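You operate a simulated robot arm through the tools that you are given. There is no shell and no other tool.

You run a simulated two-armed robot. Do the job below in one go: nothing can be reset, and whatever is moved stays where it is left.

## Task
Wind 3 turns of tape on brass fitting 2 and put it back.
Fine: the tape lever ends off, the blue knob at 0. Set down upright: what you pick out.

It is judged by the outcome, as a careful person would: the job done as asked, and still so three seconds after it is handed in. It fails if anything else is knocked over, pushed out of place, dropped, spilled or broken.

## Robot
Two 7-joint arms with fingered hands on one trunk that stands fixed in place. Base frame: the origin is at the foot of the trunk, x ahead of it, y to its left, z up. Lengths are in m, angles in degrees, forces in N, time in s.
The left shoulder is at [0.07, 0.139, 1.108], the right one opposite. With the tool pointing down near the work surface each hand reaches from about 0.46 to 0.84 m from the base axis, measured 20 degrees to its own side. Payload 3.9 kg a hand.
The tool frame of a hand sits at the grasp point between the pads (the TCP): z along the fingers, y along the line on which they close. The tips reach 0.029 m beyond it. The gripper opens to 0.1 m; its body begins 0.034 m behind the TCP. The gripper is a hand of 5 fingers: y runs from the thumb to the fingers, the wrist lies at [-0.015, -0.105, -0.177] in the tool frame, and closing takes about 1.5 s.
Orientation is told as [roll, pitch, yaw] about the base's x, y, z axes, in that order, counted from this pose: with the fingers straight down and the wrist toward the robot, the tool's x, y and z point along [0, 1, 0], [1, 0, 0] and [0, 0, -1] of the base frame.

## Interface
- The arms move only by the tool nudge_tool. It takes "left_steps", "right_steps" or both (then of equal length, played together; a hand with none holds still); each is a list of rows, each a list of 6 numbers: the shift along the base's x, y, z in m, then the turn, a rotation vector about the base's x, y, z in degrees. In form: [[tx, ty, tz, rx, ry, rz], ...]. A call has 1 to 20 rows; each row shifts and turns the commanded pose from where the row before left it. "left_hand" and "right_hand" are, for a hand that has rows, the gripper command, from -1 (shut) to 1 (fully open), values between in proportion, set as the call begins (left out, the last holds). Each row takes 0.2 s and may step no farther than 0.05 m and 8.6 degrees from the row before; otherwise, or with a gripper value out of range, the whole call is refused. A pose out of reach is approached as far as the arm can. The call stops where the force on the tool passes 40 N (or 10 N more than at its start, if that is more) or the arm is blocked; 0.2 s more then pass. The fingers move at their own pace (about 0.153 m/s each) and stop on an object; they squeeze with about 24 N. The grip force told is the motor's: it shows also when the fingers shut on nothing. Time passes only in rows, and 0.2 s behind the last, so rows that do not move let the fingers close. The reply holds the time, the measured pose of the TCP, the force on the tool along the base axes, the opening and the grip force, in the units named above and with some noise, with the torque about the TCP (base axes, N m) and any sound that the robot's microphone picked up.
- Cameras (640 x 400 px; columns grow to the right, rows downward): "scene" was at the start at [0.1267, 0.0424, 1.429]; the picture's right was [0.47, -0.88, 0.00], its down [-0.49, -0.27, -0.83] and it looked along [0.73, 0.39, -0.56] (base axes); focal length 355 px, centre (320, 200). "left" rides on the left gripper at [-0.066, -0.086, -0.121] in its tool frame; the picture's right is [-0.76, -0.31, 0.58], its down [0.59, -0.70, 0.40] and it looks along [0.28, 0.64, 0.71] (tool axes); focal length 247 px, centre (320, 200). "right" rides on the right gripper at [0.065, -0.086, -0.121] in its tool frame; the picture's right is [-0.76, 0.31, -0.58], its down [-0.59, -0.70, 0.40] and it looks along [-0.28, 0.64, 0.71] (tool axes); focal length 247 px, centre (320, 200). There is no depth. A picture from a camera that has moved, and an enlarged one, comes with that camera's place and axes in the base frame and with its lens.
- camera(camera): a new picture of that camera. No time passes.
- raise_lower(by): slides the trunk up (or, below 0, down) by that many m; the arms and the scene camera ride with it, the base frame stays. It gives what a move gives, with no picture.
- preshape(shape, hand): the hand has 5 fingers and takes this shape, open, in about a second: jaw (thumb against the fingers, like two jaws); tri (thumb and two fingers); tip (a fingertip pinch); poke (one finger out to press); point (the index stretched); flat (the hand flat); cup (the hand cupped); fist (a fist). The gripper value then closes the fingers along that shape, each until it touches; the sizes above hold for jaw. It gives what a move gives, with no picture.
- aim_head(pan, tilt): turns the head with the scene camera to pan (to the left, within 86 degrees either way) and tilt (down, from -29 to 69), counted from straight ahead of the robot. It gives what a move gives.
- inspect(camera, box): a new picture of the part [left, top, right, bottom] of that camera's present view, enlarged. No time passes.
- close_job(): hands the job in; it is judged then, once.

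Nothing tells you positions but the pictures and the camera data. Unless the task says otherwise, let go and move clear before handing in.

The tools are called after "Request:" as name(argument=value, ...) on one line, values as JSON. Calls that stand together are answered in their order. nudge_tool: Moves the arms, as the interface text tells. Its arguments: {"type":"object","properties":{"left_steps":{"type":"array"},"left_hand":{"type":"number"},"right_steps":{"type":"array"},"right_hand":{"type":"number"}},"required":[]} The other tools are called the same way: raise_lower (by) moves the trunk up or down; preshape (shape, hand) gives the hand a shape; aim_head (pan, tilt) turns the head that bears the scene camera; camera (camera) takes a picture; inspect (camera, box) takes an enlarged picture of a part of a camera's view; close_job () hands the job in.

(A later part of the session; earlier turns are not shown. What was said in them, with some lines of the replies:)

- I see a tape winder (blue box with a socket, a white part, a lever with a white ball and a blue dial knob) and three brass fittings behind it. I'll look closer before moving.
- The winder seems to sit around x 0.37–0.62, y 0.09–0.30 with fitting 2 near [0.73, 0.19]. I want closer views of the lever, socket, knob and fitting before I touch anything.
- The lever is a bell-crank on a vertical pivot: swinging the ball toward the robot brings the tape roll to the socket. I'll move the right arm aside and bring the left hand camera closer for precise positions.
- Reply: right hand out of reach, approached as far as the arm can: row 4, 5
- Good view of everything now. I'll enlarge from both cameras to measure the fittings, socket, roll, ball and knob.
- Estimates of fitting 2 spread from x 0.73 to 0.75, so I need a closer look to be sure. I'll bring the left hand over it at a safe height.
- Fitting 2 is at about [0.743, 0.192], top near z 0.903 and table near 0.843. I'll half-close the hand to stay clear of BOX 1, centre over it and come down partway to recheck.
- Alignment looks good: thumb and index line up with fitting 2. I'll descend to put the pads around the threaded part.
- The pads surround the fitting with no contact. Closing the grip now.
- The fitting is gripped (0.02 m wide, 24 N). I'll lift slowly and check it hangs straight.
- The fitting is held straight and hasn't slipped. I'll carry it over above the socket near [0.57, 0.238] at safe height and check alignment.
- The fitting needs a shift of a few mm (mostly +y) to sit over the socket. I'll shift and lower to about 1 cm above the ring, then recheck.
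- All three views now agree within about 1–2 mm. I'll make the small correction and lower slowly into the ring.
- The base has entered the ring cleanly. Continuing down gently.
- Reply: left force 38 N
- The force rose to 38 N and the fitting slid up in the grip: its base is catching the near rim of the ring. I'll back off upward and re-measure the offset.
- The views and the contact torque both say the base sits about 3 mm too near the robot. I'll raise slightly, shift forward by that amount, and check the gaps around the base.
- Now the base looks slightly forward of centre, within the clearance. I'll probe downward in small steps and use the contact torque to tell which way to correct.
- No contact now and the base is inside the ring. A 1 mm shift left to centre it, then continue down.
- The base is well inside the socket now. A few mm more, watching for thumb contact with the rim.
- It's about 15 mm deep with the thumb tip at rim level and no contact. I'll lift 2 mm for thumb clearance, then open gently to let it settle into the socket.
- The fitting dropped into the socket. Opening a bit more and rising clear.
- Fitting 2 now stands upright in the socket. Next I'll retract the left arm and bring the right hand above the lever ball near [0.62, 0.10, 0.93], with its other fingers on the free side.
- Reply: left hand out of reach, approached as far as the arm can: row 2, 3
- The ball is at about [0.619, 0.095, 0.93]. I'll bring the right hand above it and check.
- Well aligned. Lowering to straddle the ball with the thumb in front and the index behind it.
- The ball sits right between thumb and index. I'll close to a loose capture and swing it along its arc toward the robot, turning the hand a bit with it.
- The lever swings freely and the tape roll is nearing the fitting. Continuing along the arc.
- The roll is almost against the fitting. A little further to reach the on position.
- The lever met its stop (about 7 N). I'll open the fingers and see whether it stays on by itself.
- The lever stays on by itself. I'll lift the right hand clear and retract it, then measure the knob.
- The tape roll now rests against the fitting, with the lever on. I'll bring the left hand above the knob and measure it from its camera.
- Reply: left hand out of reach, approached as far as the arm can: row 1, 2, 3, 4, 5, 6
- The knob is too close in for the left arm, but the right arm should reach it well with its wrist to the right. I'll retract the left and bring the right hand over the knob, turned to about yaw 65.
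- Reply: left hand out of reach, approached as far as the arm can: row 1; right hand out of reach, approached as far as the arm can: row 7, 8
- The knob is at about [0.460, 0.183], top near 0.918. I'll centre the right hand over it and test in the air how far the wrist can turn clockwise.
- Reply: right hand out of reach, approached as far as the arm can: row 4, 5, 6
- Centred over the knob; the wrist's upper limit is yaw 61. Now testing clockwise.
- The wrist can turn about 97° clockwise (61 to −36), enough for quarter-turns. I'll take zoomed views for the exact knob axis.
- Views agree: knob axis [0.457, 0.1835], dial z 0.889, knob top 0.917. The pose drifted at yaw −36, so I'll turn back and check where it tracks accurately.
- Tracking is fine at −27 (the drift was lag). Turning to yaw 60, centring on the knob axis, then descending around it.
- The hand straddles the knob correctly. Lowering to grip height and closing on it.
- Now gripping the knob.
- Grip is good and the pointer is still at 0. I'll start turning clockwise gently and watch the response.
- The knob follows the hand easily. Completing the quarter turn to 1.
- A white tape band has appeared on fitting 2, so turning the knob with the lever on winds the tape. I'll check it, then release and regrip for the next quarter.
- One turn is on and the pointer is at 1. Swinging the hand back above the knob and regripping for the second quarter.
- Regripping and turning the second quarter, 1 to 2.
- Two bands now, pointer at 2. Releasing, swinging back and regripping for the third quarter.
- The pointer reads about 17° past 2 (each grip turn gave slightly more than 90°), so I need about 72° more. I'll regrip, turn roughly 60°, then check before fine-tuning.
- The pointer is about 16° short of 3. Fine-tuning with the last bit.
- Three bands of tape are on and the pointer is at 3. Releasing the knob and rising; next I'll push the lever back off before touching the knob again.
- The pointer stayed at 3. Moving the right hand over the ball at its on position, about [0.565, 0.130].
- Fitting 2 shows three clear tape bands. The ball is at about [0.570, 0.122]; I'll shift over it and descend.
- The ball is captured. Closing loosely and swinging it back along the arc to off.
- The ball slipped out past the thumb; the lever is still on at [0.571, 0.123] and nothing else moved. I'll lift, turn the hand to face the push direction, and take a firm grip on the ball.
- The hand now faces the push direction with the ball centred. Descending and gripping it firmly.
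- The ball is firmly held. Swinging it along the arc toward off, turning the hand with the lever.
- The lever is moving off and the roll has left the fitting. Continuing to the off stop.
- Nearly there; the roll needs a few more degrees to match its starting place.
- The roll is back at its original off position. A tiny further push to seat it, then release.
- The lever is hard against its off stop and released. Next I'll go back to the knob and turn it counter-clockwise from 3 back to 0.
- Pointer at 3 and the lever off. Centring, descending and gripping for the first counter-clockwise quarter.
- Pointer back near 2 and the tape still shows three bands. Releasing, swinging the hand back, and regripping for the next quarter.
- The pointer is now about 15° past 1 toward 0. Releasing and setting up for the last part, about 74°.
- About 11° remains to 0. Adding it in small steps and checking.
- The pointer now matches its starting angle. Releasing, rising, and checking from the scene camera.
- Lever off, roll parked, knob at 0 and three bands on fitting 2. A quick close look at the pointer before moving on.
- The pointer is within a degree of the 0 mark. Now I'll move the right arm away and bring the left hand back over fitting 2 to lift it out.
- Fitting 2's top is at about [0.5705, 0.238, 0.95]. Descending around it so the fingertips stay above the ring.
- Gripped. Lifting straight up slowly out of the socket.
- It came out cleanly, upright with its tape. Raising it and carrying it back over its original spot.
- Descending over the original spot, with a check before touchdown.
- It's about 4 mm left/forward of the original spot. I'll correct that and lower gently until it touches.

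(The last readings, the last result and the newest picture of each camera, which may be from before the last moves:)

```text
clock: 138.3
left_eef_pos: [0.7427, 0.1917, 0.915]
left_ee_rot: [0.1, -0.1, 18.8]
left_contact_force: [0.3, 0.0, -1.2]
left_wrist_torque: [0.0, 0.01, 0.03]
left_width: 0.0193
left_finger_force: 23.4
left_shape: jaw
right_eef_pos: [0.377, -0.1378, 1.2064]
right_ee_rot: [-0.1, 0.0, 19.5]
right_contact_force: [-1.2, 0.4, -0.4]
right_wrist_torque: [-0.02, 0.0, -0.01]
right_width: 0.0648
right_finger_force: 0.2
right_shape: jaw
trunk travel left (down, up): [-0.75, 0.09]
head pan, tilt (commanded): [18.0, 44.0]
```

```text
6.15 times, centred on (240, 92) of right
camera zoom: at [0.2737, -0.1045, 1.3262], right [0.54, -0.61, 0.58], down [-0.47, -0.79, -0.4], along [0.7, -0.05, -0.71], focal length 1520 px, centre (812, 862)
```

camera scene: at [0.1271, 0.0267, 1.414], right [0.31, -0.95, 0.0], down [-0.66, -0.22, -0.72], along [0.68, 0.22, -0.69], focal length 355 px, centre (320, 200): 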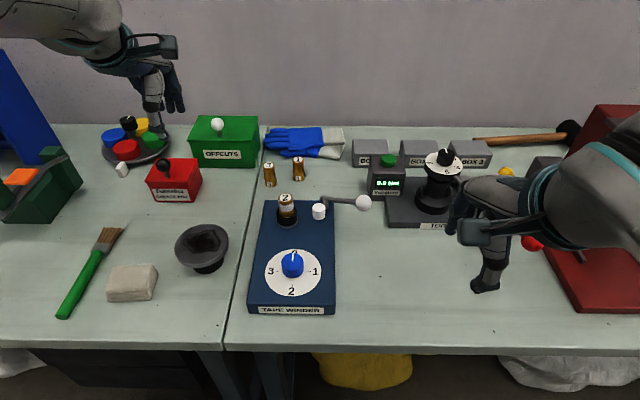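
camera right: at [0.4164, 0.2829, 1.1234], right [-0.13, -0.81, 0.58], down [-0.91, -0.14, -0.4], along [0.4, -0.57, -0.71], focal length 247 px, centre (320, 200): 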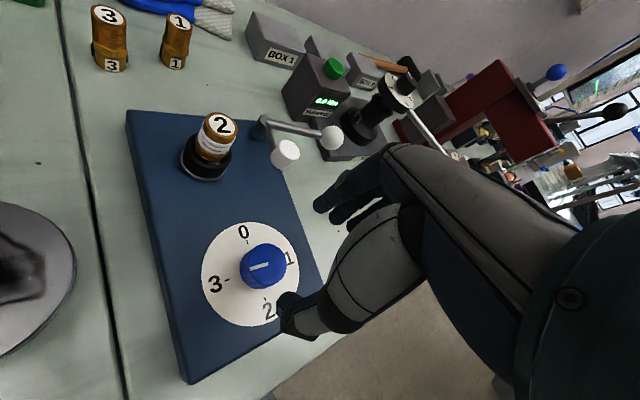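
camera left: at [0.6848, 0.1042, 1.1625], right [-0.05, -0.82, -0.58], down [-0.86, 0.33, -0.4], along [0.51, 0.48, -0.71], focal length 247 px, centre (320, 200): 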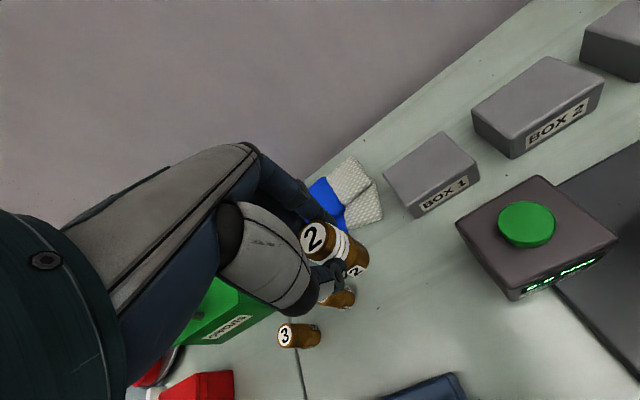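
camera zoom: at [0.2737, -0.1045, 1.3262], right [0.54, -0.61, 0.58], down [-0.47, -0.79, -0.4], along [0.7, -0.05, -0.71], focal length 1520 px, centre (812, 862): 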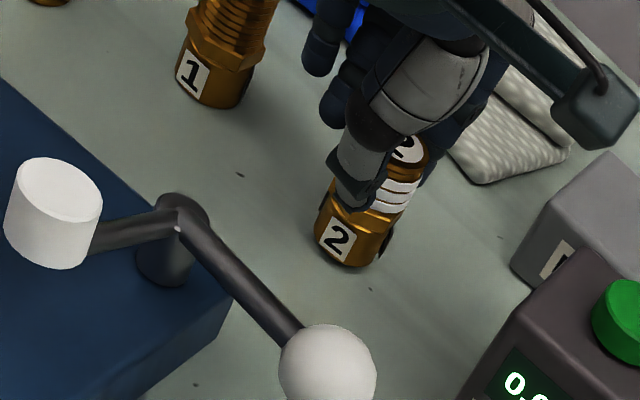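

About 6 mm above the table. Lowering the last bit in small steps.

Request:
nudge_tool(left_steps=[[0.0003, -0.001, -0.003, 0, 0, 0], [0, 0, -0.002, 0, 0, 0], [0, 0, 0, 0, 0, 0]])

Request:
inspect(camera="scene", box=[300, 140, 360, 200])

```text
clock: 139.1
left_eef_pos: [0.7425, 0.1911, 0.9112]
left_ee_rot: [-0.1, -0.1, 18.8]
left_contact_force: [-1.0, 0.6, 3.4]
left_wrist_torque: [0.05, -0.02, -0.03]
left_width: 0.0194
left_finger_force: 23.8
left_shape: jaw
right_eef_pos: [0.3754, -0.1383, 1.2062]
right_ee_rot: [0.0, 0.1, 19.3]
right_contact_force: [1.0, -0.2, -0.5]
right_wrist_torque: [0.01, -0.01, -0.01]
right_width: 0.0648
right_finger_force: 0.0
right_shape: jaw
trunk travel left (down, up): [-0.75, 0.09]
head pan, tilt (commanded): [18.0, 44.0]
```

```text
6.67 times, centred on (330, 170) of scene
camera zoom: at [0.1258, 0.0254, 1.4143], right [0.31, -0.95, 0.0], down [-0.66, -0.21, -0.72], along [0.68, 0.22, -0.69], focal length 2366 px, centre (253, 400)
```

zoom: 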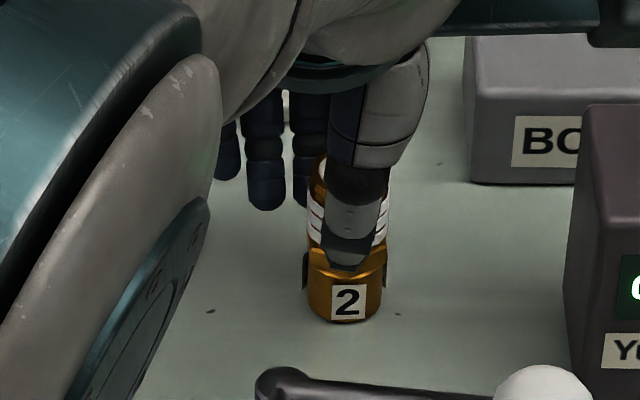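

It's touching the table (force turned upward). Opening gently to set it down.

Request:
nudge_tool(left_steps=[[0, 0, 0, 0, 0, 0], [0, 0, 0, 0, 0, 0], [0, 0, 0, 0, 0, 0]], left_hand=-0.35)

Request:
inspect(camera="scene", box=[300, 140, 360, 200])

Request:
inspect(camera="right", box=[200, 60, 280, 125])

Request:
inspect(camera="left", box=[270, 190, 420, 340])

```text
clock: 139.9
left_eef_pos: [0.7417, 0.1908, 0.9094]
left_ee_rot: [0.1, 0.0, 18.8]
left_contact_force: [0.0, -0.6, 0.2]
left_wrist_torque: [-0.03, 0.02, 0.02]
left_width: 0.0323
left_finger_force: 0.1
left_shape: jaw
right_eef_pos: [0.3757, -0.1379, 1.2061]
right_ee_rot: [0.0, 0.0, 19.5]
right_contact_force: [0.9, -0.2, -0.8]
right_wrist_torque: [-0.01, 0.04, -0.03]
right_width: 0.0646
right_finger_force: 0.2
right_shape: jaw
trunk travel left (down, up): [-0.75, 0.09]
head pan, tilt (commanded): [18.0, 44.0]
```

```text
6.67 times, centred on (330, 170) of scene
camera zoom: at [0.1265, 0.0256, 1.4141], right [0.31, -0.95, 0.0], down [-0.66, -0.21, -0.72], along [0.68, 0.22, -0.69], focal length 2366 px, centre (253, 400)
```

zoom: 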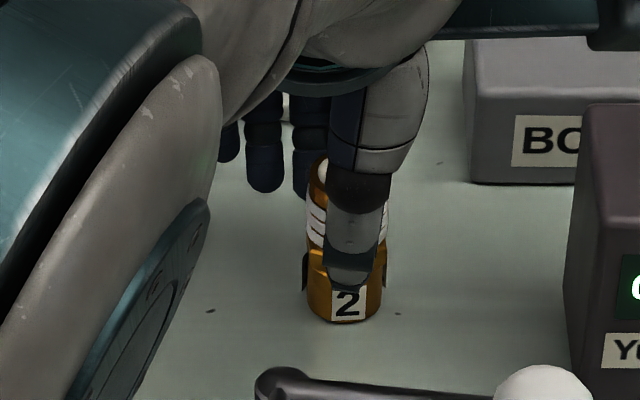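

```text
6.15 times, centred on (240, 92) of right
camera zoom: at [0.2732, -0.1045, 1.3263], right [0.54, -0.61, 0.58], down [-0.47, -0.79, -0.4], along [0.7, -0.05, -0.71], focal length 1520 px, centre (812, 862)
```

zoom: 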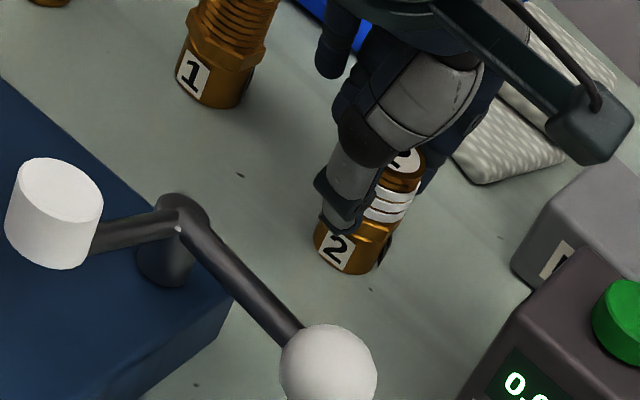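

```text
2.67 times, centred on (345, 265) of left
camera zoom: at [0.6825, 0.1014, 1.0298], right [-0.05, -0.82, -0.58], down [-0.86, 0.33, -0.4], along [0.52, 0.48, -0.71], focal length 659 px, centre (253, 27)
```

zoom: 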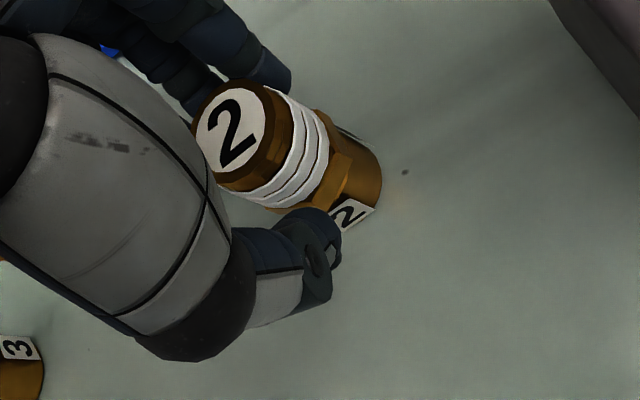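

The fitting stands on its own. Opening further and rising straight up.

Request:
nudge_tool(left_steps=[[0, 0, 0, 0, 0, 0], [0, 0, 0, 0, 0, 0], [0, 0, 0, 0, 0, 0]], left_hand=0.25)

Request:
nudge_tool(left_steps=[[0, 0, 0.01, 0, 0, 0], [0, 0, 0.02, 0, 0, 0], [0, 0, 0.03, 0, 0, 0], [0, 0, 0.04, 0, 0, 0], [0, 0, 0.04, 0, 0, 0], [0, 0, 0, 0, 0, 0]])

Request:
inspect(camera="scene", box=[300, 140, 360, 200])

Request:
camera(camera="left")

```text
clock: 140.7
left_eef_pos: [0.7423, 0.19, 0.91]
left_ee_rot: [0.0, 0.0, 18.9]
left_contact_force: [-0.7, -0.1, 0.8]
left_wrist_torque: [0.0, 0.02, -0.01]
left_width: 0.0625
left_finger_force: 0.1
left_shape: jaw
right_eef_pos: [0.3769, -0.138, 1.206]
right_ee_rot: [-0.1, 0.0, 19.4]
right_contact_force: [0.5, -0.2, 0.4]
right_wrist_torque: [0.01, -0.02, -0.03]
right_width: 0.0648
right_finger_force: 0.1
right_shape: jaw
trunk travel left (down, up): [-0.75, 0.09]
head pan, tilt (commanded): [18.0, 44.0]
```

```text
clock: 142.1
left_eef_pos: [0.7422, 0.1891, 1.048]
left_ee_rot: [0.0, 0.0, 18.8]
left_contact_force: [-0.3, 0.0, 0.3]
left_wrist_torque: [0.0, 0.0, 0.04]
left_width: 0.0624
left_finger_force: 0.1
left_shape: jaw
right_eef_pos: [0.3763, -0.1395, 1.2046]
right_ee_rot: [-0.1, 0.0, 19.4]
right_contact_force: [0.6, 0.5, 0.5]
right_wrist_torque: [-0.03, 0.01, -0.02]
right_width: 0.065
right_finger_force: 0.0
right_shape: jaw
trunk travel left (down, up): [-0.75, 0.09]
head pan, tilt (commanded): [18.0, 44.0]
```

```text
6.67 times, centred on (330, 170) of scene
camera zoom: at [0.1274, 0.0257, 1.414], right [0.31, -0.95, 0.0], down [-0.66, -0.21, -0.72], along [0.68, 0.22, -0.69], focal length 2366 px, centre (253, 400)
```

zoom: 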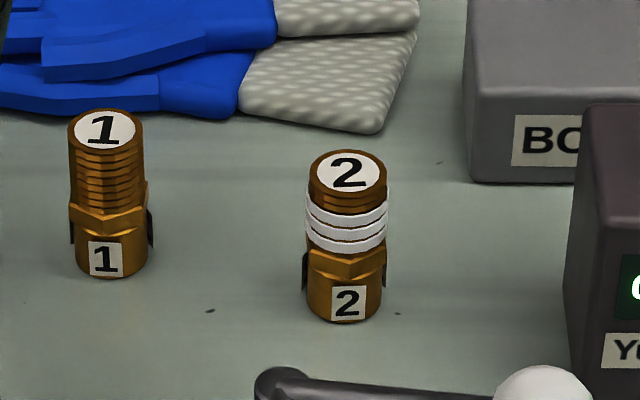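

```text
taken
camera left: at [0.6837, 0.1, 1.1679], right [-0.05, -0.82, -0.58], down [-0.86, 0.33, -0.4], along [0.51, 0.48, -0.71], focal length 247 px, centre (320, 200)
```

left: 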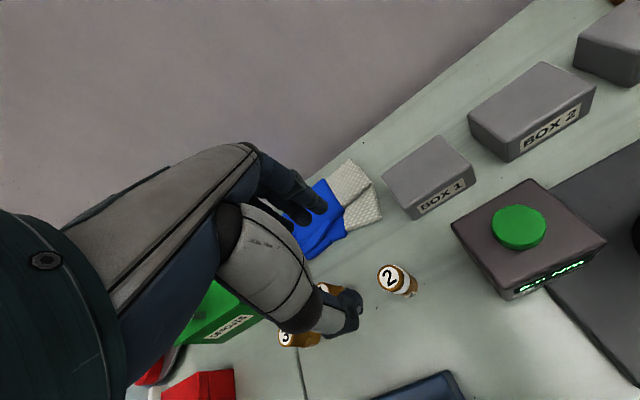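

Fitting 2 is back upright on its spot with three tape bands. Retracting the left arm and taking a last look over the whole bench.

Request:
nudge_tool(left_steps=[[0, 0, 0.04, 0, 0, 0], [-0.02, 0.02, 0.03, 0, 0, 0], [-0.03, 0.035, 0.005, 0, 0, 0], [-0.03, 0.035, 0, 0, 0, 0], [-0.03, 0.035, 0, 0, 0, 0], [-0.03, 0.035, 0, 0, 0, 0], [-0.03, 0.03, 0, 0, 0, 0], [0, 0, 0, 0, 0, 0]])

Request:
camera(camera="scene")

Request:
inspect(camera="scene", box=[230, 150, 400, 320])

Request:
inspect(camera="right", box=[40, 0, 320, 200])

```text
clock: 143.9
left_eef_pos: [0.5736, 0.3786, 1.1219]
left_ee_rot: [0.1, -0.1, 18.9]
left_contact_force: [0.1, 0.4, -1.2]
left_wrist_torque: [0.03, -0.02, 0.02]
left_width: 0.0623
left_finger_force: 0.0
left_shape: jaw
right_eef_pos: [0.3769, -0.139, 1.2059]
right_ee_rot: [0.1, 0.0, 19.4]
right_contact_force: [0.0, -1.0, -0.2]
right_wrist_torque: [0.05, -0.01, 0.01]
right_width: 0.065
right_finger_force: 0.0
right_shape: jaw
trunk travel left (down, up): [-0.75, 0.09]
head pan, tilt (commanded): [18.0, 44.0]
```

```text
taken
camera scene: at [0.1279, 0.0249, 1.414], right [0.31, -0.95, 0.0], down [-0.66, -0.21, -0.72], along [0.68, 0.22, -0.7], focal length 355 px, centre (320, 200)
```

scene: 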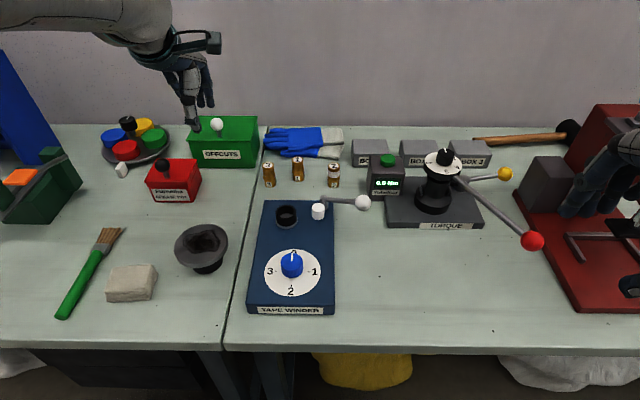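

```text
2.35 times, centred on (315, 235) of scene
camera zoom: at [0.1279, 0.0249, 1.414], right [0.31, -0.95, 0.0], down [-0.66, -0.21, -0.72], along [0.68, 0.22, -0.7], focal length 835 px, centre (332, 118)
```

zoom: 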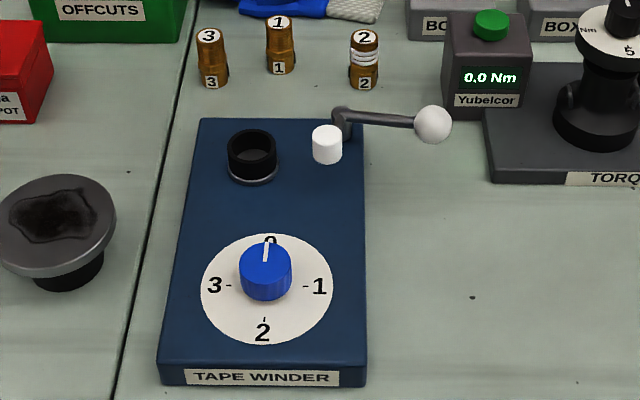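

```text
2.00 times, centred on (180, 100) of right
camera zoom: at [0.2745, -0.1052, 1.3259], right [0.54, -0.61, 0.58], down [-0.47, -0.79, -0.4], along [0.7, -0.05, -0.71], focal length 494 px, centre (600, 400)
```

zoom: 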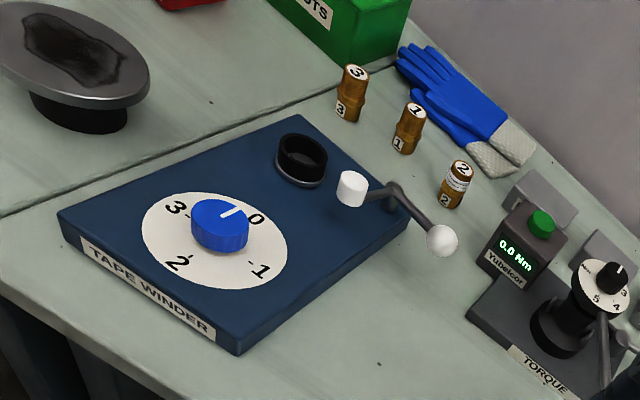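

Everything checks out. Fitting 2 stands upright on its spot with three tape bands, the lever is off, the knob reads 0, nothing else has moved, and both hands are clear. Handing in.

Request:
close_job()

```text
The job is handed in.
```

I wound three turns of tape on brass fitting 2 and put it back upright within about 2 mm of where it first stood. The job is handed in.

- **Winder:** the tape lever is off against its stop, and the blue knob points at 0.
- **Handling:** the fitting caught the socket's near rim on the first try, so I backed off and realigned it before it went in. When I first pushed the lever back to off, the ball slipped out of my grip. I gripped it again and moved it without disturbing anything.
- **Bench:** in the last pictures nothing else was knocked over or pushed out of place, and both hands were clear.
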